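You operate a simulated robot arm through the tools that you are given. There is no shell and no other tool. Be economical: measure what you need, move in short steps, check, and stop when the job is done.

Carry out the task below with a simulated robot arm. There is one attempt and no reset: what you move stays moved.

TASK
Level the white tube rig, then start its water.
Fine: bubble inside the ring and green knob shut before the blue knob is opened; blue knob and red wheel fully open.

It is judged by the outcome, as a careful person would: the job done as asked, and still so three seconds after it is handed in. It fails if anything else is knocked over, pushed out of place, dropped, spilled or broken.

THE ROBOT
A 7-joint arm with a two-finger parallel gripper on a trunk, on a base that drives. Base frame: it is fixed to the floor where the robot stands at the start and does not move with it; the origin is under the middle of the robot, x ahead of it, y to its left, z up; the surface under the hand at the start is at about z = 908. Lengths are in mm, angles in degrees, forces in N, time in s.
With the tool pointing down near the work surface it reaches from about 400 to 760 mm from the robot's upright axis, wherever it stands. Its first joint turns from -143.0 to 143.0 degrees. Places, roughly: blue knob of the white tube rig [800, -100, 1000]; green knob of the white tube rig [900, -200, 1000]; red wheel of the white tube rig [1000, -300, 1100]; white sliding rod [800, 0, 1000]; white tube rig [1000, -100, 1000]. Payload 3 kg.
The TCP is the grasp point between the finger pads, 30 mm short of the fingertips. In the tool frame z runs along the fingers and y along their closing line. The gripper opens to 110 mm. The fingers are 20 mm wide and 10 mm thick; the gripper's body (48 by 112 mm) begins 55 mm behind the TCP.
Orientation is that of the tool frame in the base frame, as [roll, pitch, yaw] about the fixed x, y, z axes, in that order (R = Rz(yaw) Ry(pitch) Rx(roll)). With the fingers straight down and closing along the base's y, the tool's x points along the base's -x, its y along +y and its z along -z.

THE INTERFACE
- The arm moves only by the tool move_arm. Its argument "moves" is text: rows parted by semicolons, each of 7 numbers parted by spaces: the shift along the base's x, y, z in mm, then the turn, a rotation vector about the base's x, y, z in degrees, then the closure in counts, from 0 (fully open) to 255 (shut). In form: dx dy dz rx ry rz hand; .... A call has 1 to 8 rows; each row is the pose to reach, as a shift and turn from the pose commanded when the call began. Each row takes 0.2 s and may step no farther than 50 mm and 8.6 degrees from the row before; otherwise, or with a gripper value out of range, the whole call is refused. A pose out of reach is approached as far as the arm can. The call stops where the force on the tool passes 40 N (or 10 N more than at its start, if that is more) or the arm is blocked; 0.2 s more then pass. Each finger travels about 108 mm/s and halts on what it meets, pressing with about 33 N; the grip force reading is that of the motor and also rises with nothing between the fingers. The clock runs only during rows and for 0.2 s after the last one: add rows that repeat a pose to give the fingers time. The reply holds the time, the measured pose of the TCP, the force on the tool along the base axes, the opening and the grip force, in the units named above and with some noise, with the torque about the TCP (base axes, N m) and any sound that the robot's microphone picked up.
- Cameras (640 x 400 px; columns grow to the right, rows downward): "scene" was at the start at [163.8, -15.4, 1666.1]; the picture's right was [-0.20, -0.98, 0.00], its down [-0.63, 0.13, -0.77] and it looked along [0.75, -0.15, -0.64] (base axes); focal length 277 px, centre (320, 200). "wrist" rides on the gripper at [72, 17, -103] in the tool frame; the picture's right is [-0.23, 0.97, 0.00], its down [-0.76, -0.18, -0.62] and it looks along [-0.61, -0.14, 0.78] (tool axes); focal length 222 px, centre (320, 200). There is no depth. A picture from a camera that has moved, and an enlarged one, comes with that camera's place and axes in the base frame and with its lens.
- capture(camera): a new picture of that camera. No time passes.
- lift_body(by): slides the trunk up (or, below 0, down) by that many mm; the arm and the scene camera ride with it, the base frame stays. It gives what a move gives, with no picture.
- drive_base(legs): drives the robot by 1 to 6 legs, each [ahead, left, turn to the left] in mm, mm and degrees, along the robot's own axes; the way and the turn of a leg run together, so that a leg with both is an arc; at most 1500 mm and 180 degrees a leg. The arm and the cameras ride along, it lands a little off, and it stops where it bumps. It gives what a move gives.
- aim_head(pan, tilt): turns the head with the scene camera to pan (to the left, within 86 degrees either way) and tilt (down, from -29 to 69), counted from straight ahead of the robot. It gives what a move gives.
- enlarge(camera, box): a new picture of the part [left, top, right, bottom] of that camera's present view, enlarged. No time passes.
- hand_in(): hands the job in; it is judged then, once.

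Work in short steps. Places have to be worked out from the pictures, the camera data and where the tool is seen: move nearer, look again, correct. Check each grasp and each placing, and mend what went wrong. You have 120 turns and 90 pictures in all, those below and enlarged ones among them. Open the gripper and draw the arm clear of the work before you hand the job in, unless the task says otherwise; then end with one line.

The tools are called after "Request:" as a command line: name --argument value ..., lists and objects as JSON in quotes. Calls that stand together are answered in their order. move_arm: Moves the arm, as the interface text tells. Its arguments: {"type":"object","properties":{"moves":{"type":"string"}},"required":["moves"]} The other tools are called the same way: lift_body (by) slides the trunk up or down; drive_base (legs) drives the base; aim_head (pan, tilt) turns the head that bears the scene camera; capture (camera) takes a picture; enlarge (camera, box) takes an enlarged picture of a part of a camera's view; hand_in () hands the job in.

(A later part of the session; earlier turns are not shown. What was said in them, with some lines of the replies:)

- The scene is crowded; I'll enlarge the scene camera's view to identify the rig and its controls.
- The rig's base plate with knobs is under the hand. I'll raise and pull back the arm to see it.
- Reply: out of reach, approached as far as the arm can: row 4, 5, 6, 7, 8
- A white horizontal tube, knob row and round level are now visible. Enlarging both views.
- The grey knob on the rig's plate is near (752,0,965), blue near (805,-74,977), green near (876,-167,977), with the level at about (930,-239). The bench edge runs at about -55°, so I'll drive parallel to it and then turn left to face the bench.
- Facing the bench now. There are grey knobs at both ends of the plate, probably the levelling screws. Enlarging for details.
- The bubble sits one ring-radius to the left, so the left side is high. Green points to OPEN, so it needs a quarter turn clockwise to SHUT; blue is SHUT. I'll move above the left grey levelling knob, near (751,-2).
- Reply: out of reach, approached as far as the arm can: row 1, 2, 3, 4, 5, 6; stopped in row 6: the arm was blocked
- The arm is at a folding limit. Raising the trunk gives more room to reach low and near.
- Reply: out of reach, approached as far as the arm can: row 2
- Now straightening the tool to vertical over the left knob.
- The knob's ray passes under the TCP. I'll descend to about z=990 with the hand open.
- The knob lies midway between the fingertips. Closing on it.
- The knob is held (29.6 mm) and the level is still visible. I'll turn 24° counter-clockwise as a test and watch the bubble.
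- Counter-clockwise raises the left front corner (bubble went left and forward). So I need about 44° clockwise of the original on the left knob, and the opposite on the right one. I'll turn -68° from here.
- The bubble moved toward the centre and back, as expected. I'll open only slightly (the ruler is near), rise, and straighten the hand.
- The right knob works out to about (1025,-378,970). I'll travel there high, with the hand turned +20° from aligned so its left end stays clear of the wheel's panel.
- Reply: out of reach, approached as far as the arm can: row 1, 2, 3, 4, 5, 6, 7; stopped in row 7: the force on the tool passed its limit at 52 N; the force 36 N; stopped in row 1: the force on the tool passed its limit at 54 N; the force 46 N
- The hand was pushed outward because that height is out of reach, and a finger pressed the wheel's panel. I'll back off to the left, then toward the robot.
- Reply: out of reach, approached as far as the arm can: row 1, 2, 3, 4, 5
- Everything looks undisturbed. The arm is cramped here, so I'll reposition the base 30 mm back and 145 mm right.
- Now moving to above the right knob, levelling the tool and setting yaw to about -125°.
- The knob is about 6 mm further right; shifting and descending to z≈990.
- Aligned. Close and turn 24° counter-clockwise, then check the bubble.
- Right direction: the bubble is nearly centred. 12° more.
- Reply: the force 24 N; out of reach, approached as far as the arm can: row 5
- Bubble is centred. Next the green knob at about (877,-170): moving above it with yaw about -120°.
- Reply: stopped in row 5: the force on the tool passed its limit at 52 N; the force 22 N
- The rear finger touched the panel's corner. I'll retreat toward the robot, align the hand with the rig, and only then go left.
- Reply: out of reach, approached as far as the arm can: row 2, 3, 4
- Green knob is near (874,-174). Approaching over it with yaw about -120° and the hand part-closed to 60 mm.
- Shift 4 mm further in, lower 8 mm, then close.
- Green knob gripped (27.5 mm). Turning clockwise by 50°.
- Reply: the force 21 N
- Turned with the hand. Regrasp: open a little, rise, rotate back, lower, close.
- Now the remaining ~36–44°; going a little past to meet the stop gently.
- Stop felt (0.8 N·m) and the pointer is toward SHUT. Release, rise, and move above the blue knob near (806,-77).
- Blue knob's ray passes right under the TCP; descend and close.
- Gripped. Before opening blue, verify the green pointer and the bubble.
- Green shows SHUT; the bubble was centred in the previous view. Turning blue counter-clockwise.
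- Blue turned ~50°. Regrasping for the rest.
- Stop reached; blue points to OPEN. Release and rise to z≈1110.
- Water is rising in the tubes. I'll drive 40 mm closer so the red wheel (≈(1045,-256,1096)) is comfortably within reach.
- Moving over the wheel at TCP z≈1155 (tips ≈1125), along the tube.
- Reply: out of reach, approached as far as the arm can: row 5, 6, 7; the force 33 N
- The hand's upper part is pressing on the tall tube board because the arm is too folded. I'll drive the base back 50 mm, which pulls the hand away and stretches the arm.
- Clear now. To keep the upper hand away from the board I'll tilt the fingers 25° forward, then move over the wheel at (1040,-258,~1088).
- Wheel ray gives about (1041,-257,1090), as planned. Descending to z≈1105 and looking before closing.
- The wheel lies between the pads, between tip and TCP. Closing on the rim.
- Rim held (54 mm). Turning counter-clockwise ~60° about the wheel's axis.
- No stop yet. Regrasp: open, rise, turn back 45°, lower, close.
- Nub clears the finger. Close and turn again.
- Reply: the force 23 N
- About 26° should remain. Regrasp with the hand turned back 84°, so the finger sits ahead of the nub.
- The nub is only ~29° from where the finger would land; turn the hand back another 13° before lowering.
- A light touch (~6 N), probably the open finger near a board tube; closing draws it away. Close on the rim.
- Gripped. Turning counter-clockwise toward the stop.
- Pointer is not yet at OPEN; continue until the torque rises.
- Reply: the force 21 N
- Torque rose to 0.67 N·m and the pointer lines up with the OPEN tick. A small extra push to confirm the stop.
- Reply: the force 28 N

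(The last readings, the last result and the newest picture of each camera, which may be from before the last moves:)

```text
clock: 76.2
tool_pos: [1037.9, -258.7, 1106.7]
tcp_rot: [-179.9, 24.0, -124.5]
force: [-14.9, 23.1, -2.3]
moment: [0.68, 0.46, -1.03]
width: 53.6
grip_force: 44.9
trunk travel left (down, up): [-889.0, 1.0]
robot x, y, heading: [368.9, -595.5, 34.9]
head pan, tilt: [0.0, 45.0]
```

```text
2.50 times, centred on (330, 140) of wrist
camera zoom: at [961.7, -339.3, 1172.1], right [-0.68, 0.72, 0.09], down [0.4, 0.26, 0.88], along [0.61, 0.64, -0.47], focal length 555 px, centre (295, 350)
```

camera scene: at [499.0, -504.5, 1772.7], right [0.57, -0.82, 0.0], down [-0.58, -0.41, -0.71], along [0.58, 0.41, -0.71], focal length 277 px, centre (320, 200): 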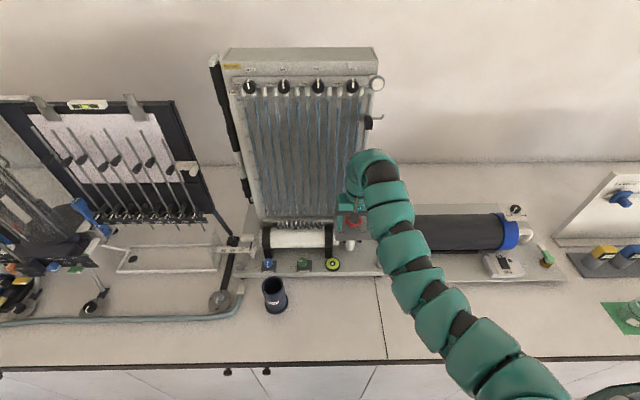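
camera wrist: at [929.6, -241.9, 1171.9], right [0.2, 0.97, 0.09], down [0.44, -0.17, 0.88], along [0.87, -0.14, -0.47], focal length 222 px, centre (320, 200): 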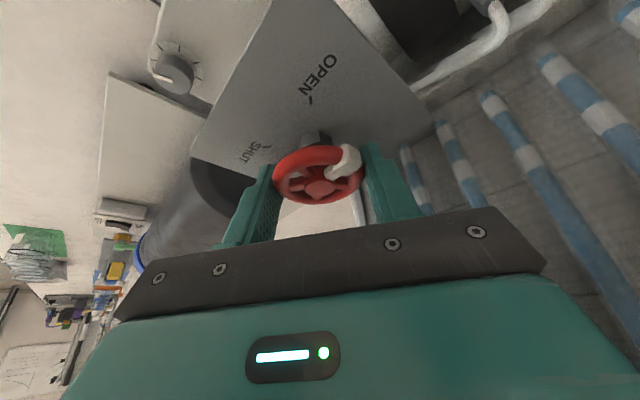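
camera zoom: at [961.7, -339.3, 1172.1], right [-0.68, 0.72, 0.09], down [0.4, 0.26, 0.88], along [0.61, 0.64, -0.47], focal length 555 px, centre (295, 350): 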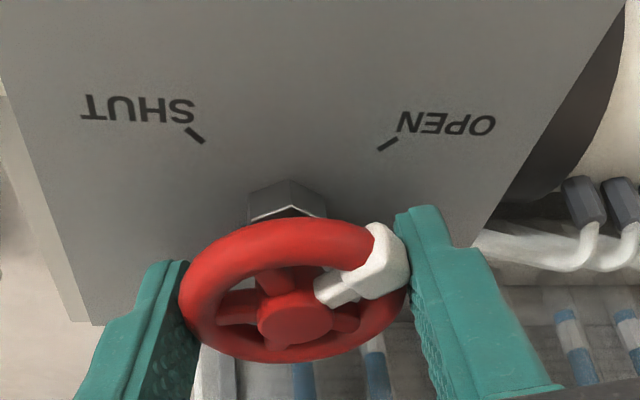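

The wheel is firmly at its stop (hand slipped). Release, rise, and withdraw toward the robot.

Request:
move_arm --moves "0 0 0 0 0 0 120; 0 0 0 0 0 0 80; 0 0 15 0 0 0 75; 0 0 38 0 0 0 75; -20 -14 42 0 0 -8 75; -41 -29 42 0 0 -16 75; -60 -43 42 0 0 -20 75; -60 -43 42 0 0 -20 75"

Request:
drive_base --legs '[[-120, 0, 0]]'

Request:
enlarge --camera "scene" --box '[230, 120, 430, 260]'

Request:
capture --camera "scene"

```text
clock: 78.0
tool_pos: [978.9, -306.3, 1149.1]
tcp_rot: [180.0, 24.1, -144.6]
force: [0.1, 0.8, 0.1]
moment: [-0.02, -0.01, 0.03]
width: 77.8
grip_force: 0.0
trunk travel left (down, up): [-889.0, 1.0]
robot x, y, heading: [365.3, -594.8, 35.0]
head pan, tilt: [0.0, 45.0]
```

```text
clock: 79.2
tool_pos: [880.9, -376.5, 1149.6]
tcp_rot: [-180.0, 24.2, -144.8]
force: [0.0, -0.5, -0.4]
moment: [0.0, -0.03, -0.02]
width: 77.8
grip_force: 0.0
trunk travel left (down, up): [-889.0, 1.0]
robot x, y, heading: [273.1, -665.1, 35.2]
head pan, tilt: [0.0, 45.0]
```

```text
2.86 times, centred on (330, 190) of scene
camera zoom: at [401.5, -572.2, 1772.6], right [0.57, -0.82, 0.0], down [-0.58, -0.41, -0.71], along [0.58, 0.41, -0.71], focal length 790 px, centre (291, 229)
```

zoom: 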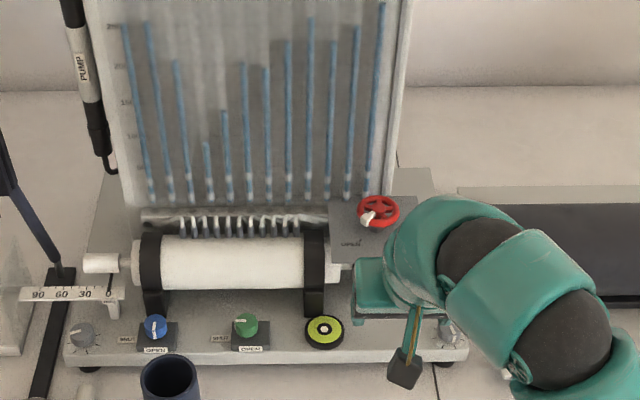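

```text
13 pictures are left
camera scene: at [401.5, -572.2, 1772.6], right [0.57, -0.82, 0.0], down [-0.58, -0.41, -0.71], along [0.58, 0.41, -0.71], focal length 277 px, centre (320, 200)
```

scene: 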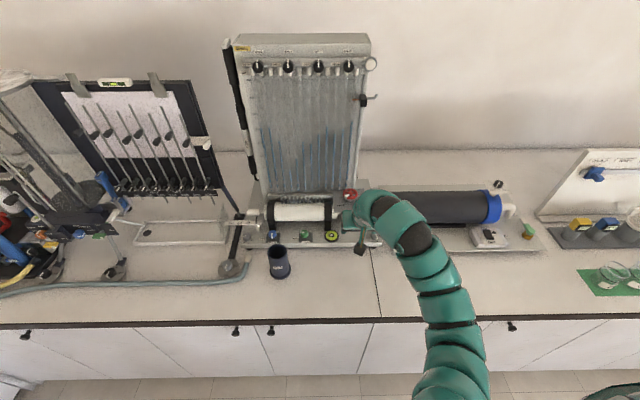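

The tubes show a pressure profile. Open the gripper fully and check the knobs and the bubble up close.

Request:
move_arm --moves "0 0 0 0 0 0 0; 0 0 0 0 0 0 0"

Request:
enlarge --camera "scene" --box '[265, 222, 345, 252]'

Request:
enlarge --camera "scene" --box '[322, 226, 342, 242]'

```text
clock: 79.8
tool_pos: [880.8, -376.2, 1149.2]
tcp_rot: [180.0, 24.2, -144.8]
force: [0.9, 0.3, 0.7]
moment: [0.0, 0.03, 0.01]
width: 109.7
grip_force: 0.0
trunk travel left (down, up): [-889.0, 1.0]
robot x, y, heading: [270.6, -665.3, 34.9]
head pan, tilt: [0.0, 45.0]
```

```text
8.00 times, centred on (305, 237) of scene
camera zoom: at [402.3, -571.4, 1772.5], right [0.57, -0.82, 0.0], down [-0.58, -0.41, -0.71], along [0.58, 0.41, -0.71], focal length 2213 px, centre (440, -96)
```

zoom: 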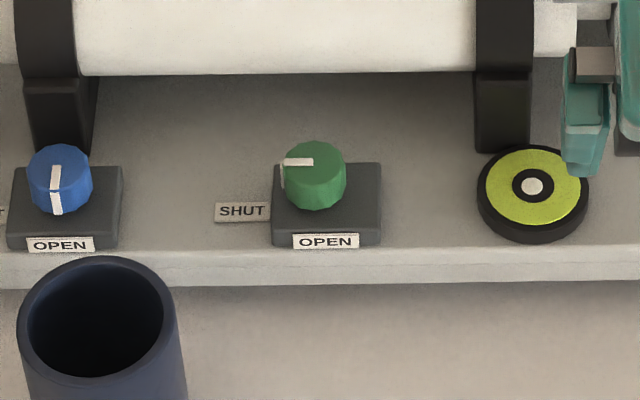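

```text
16.00 times, centred on (332, 234) of scene
camera zoom: at [402.3, -571.4, 1772.5], right [0.57, -0.82, 0.0], down [-0.58, -0.41, -0.71], along [0.58, 0.41, -0.71], focal length 4425 px, centre (128, -344)
```

zoom: 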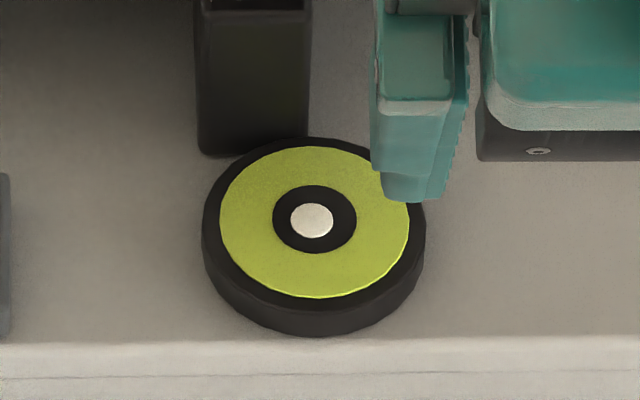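

All settings are right. I'll back the robot off further, then hand in.

Request:
drive_base --legs '[[-150, 0, 0]]'

Request:
hand_in

```text
clock: 81.2
tool_pos: [756.4, -462.3, 1150.3]
tcp_rot: [180.0, 24.2, -144.7]
force: [-0.3, 0.4, 0.5]
moment: [0.02, -0.03, -0.02]
width: 110.1
grip_force: 0.0
trunk travel left (down, up): [-889.0, 1.0]
robot x, y, heading: [148.8, -750.3, 35.2]
head pan, tilt: [0.0, 45.0]
```

```text
The job is handed in.
```

The rig is level with the bubble centred in the ring; the green knob was shut before the blue one was opened, and the blue knob and red wheel are fully open with water running. The hand bumped the wheel's panel three times and pressed once on the tall tube board (about 30 to 55 N); nothing looked moved afterwards.
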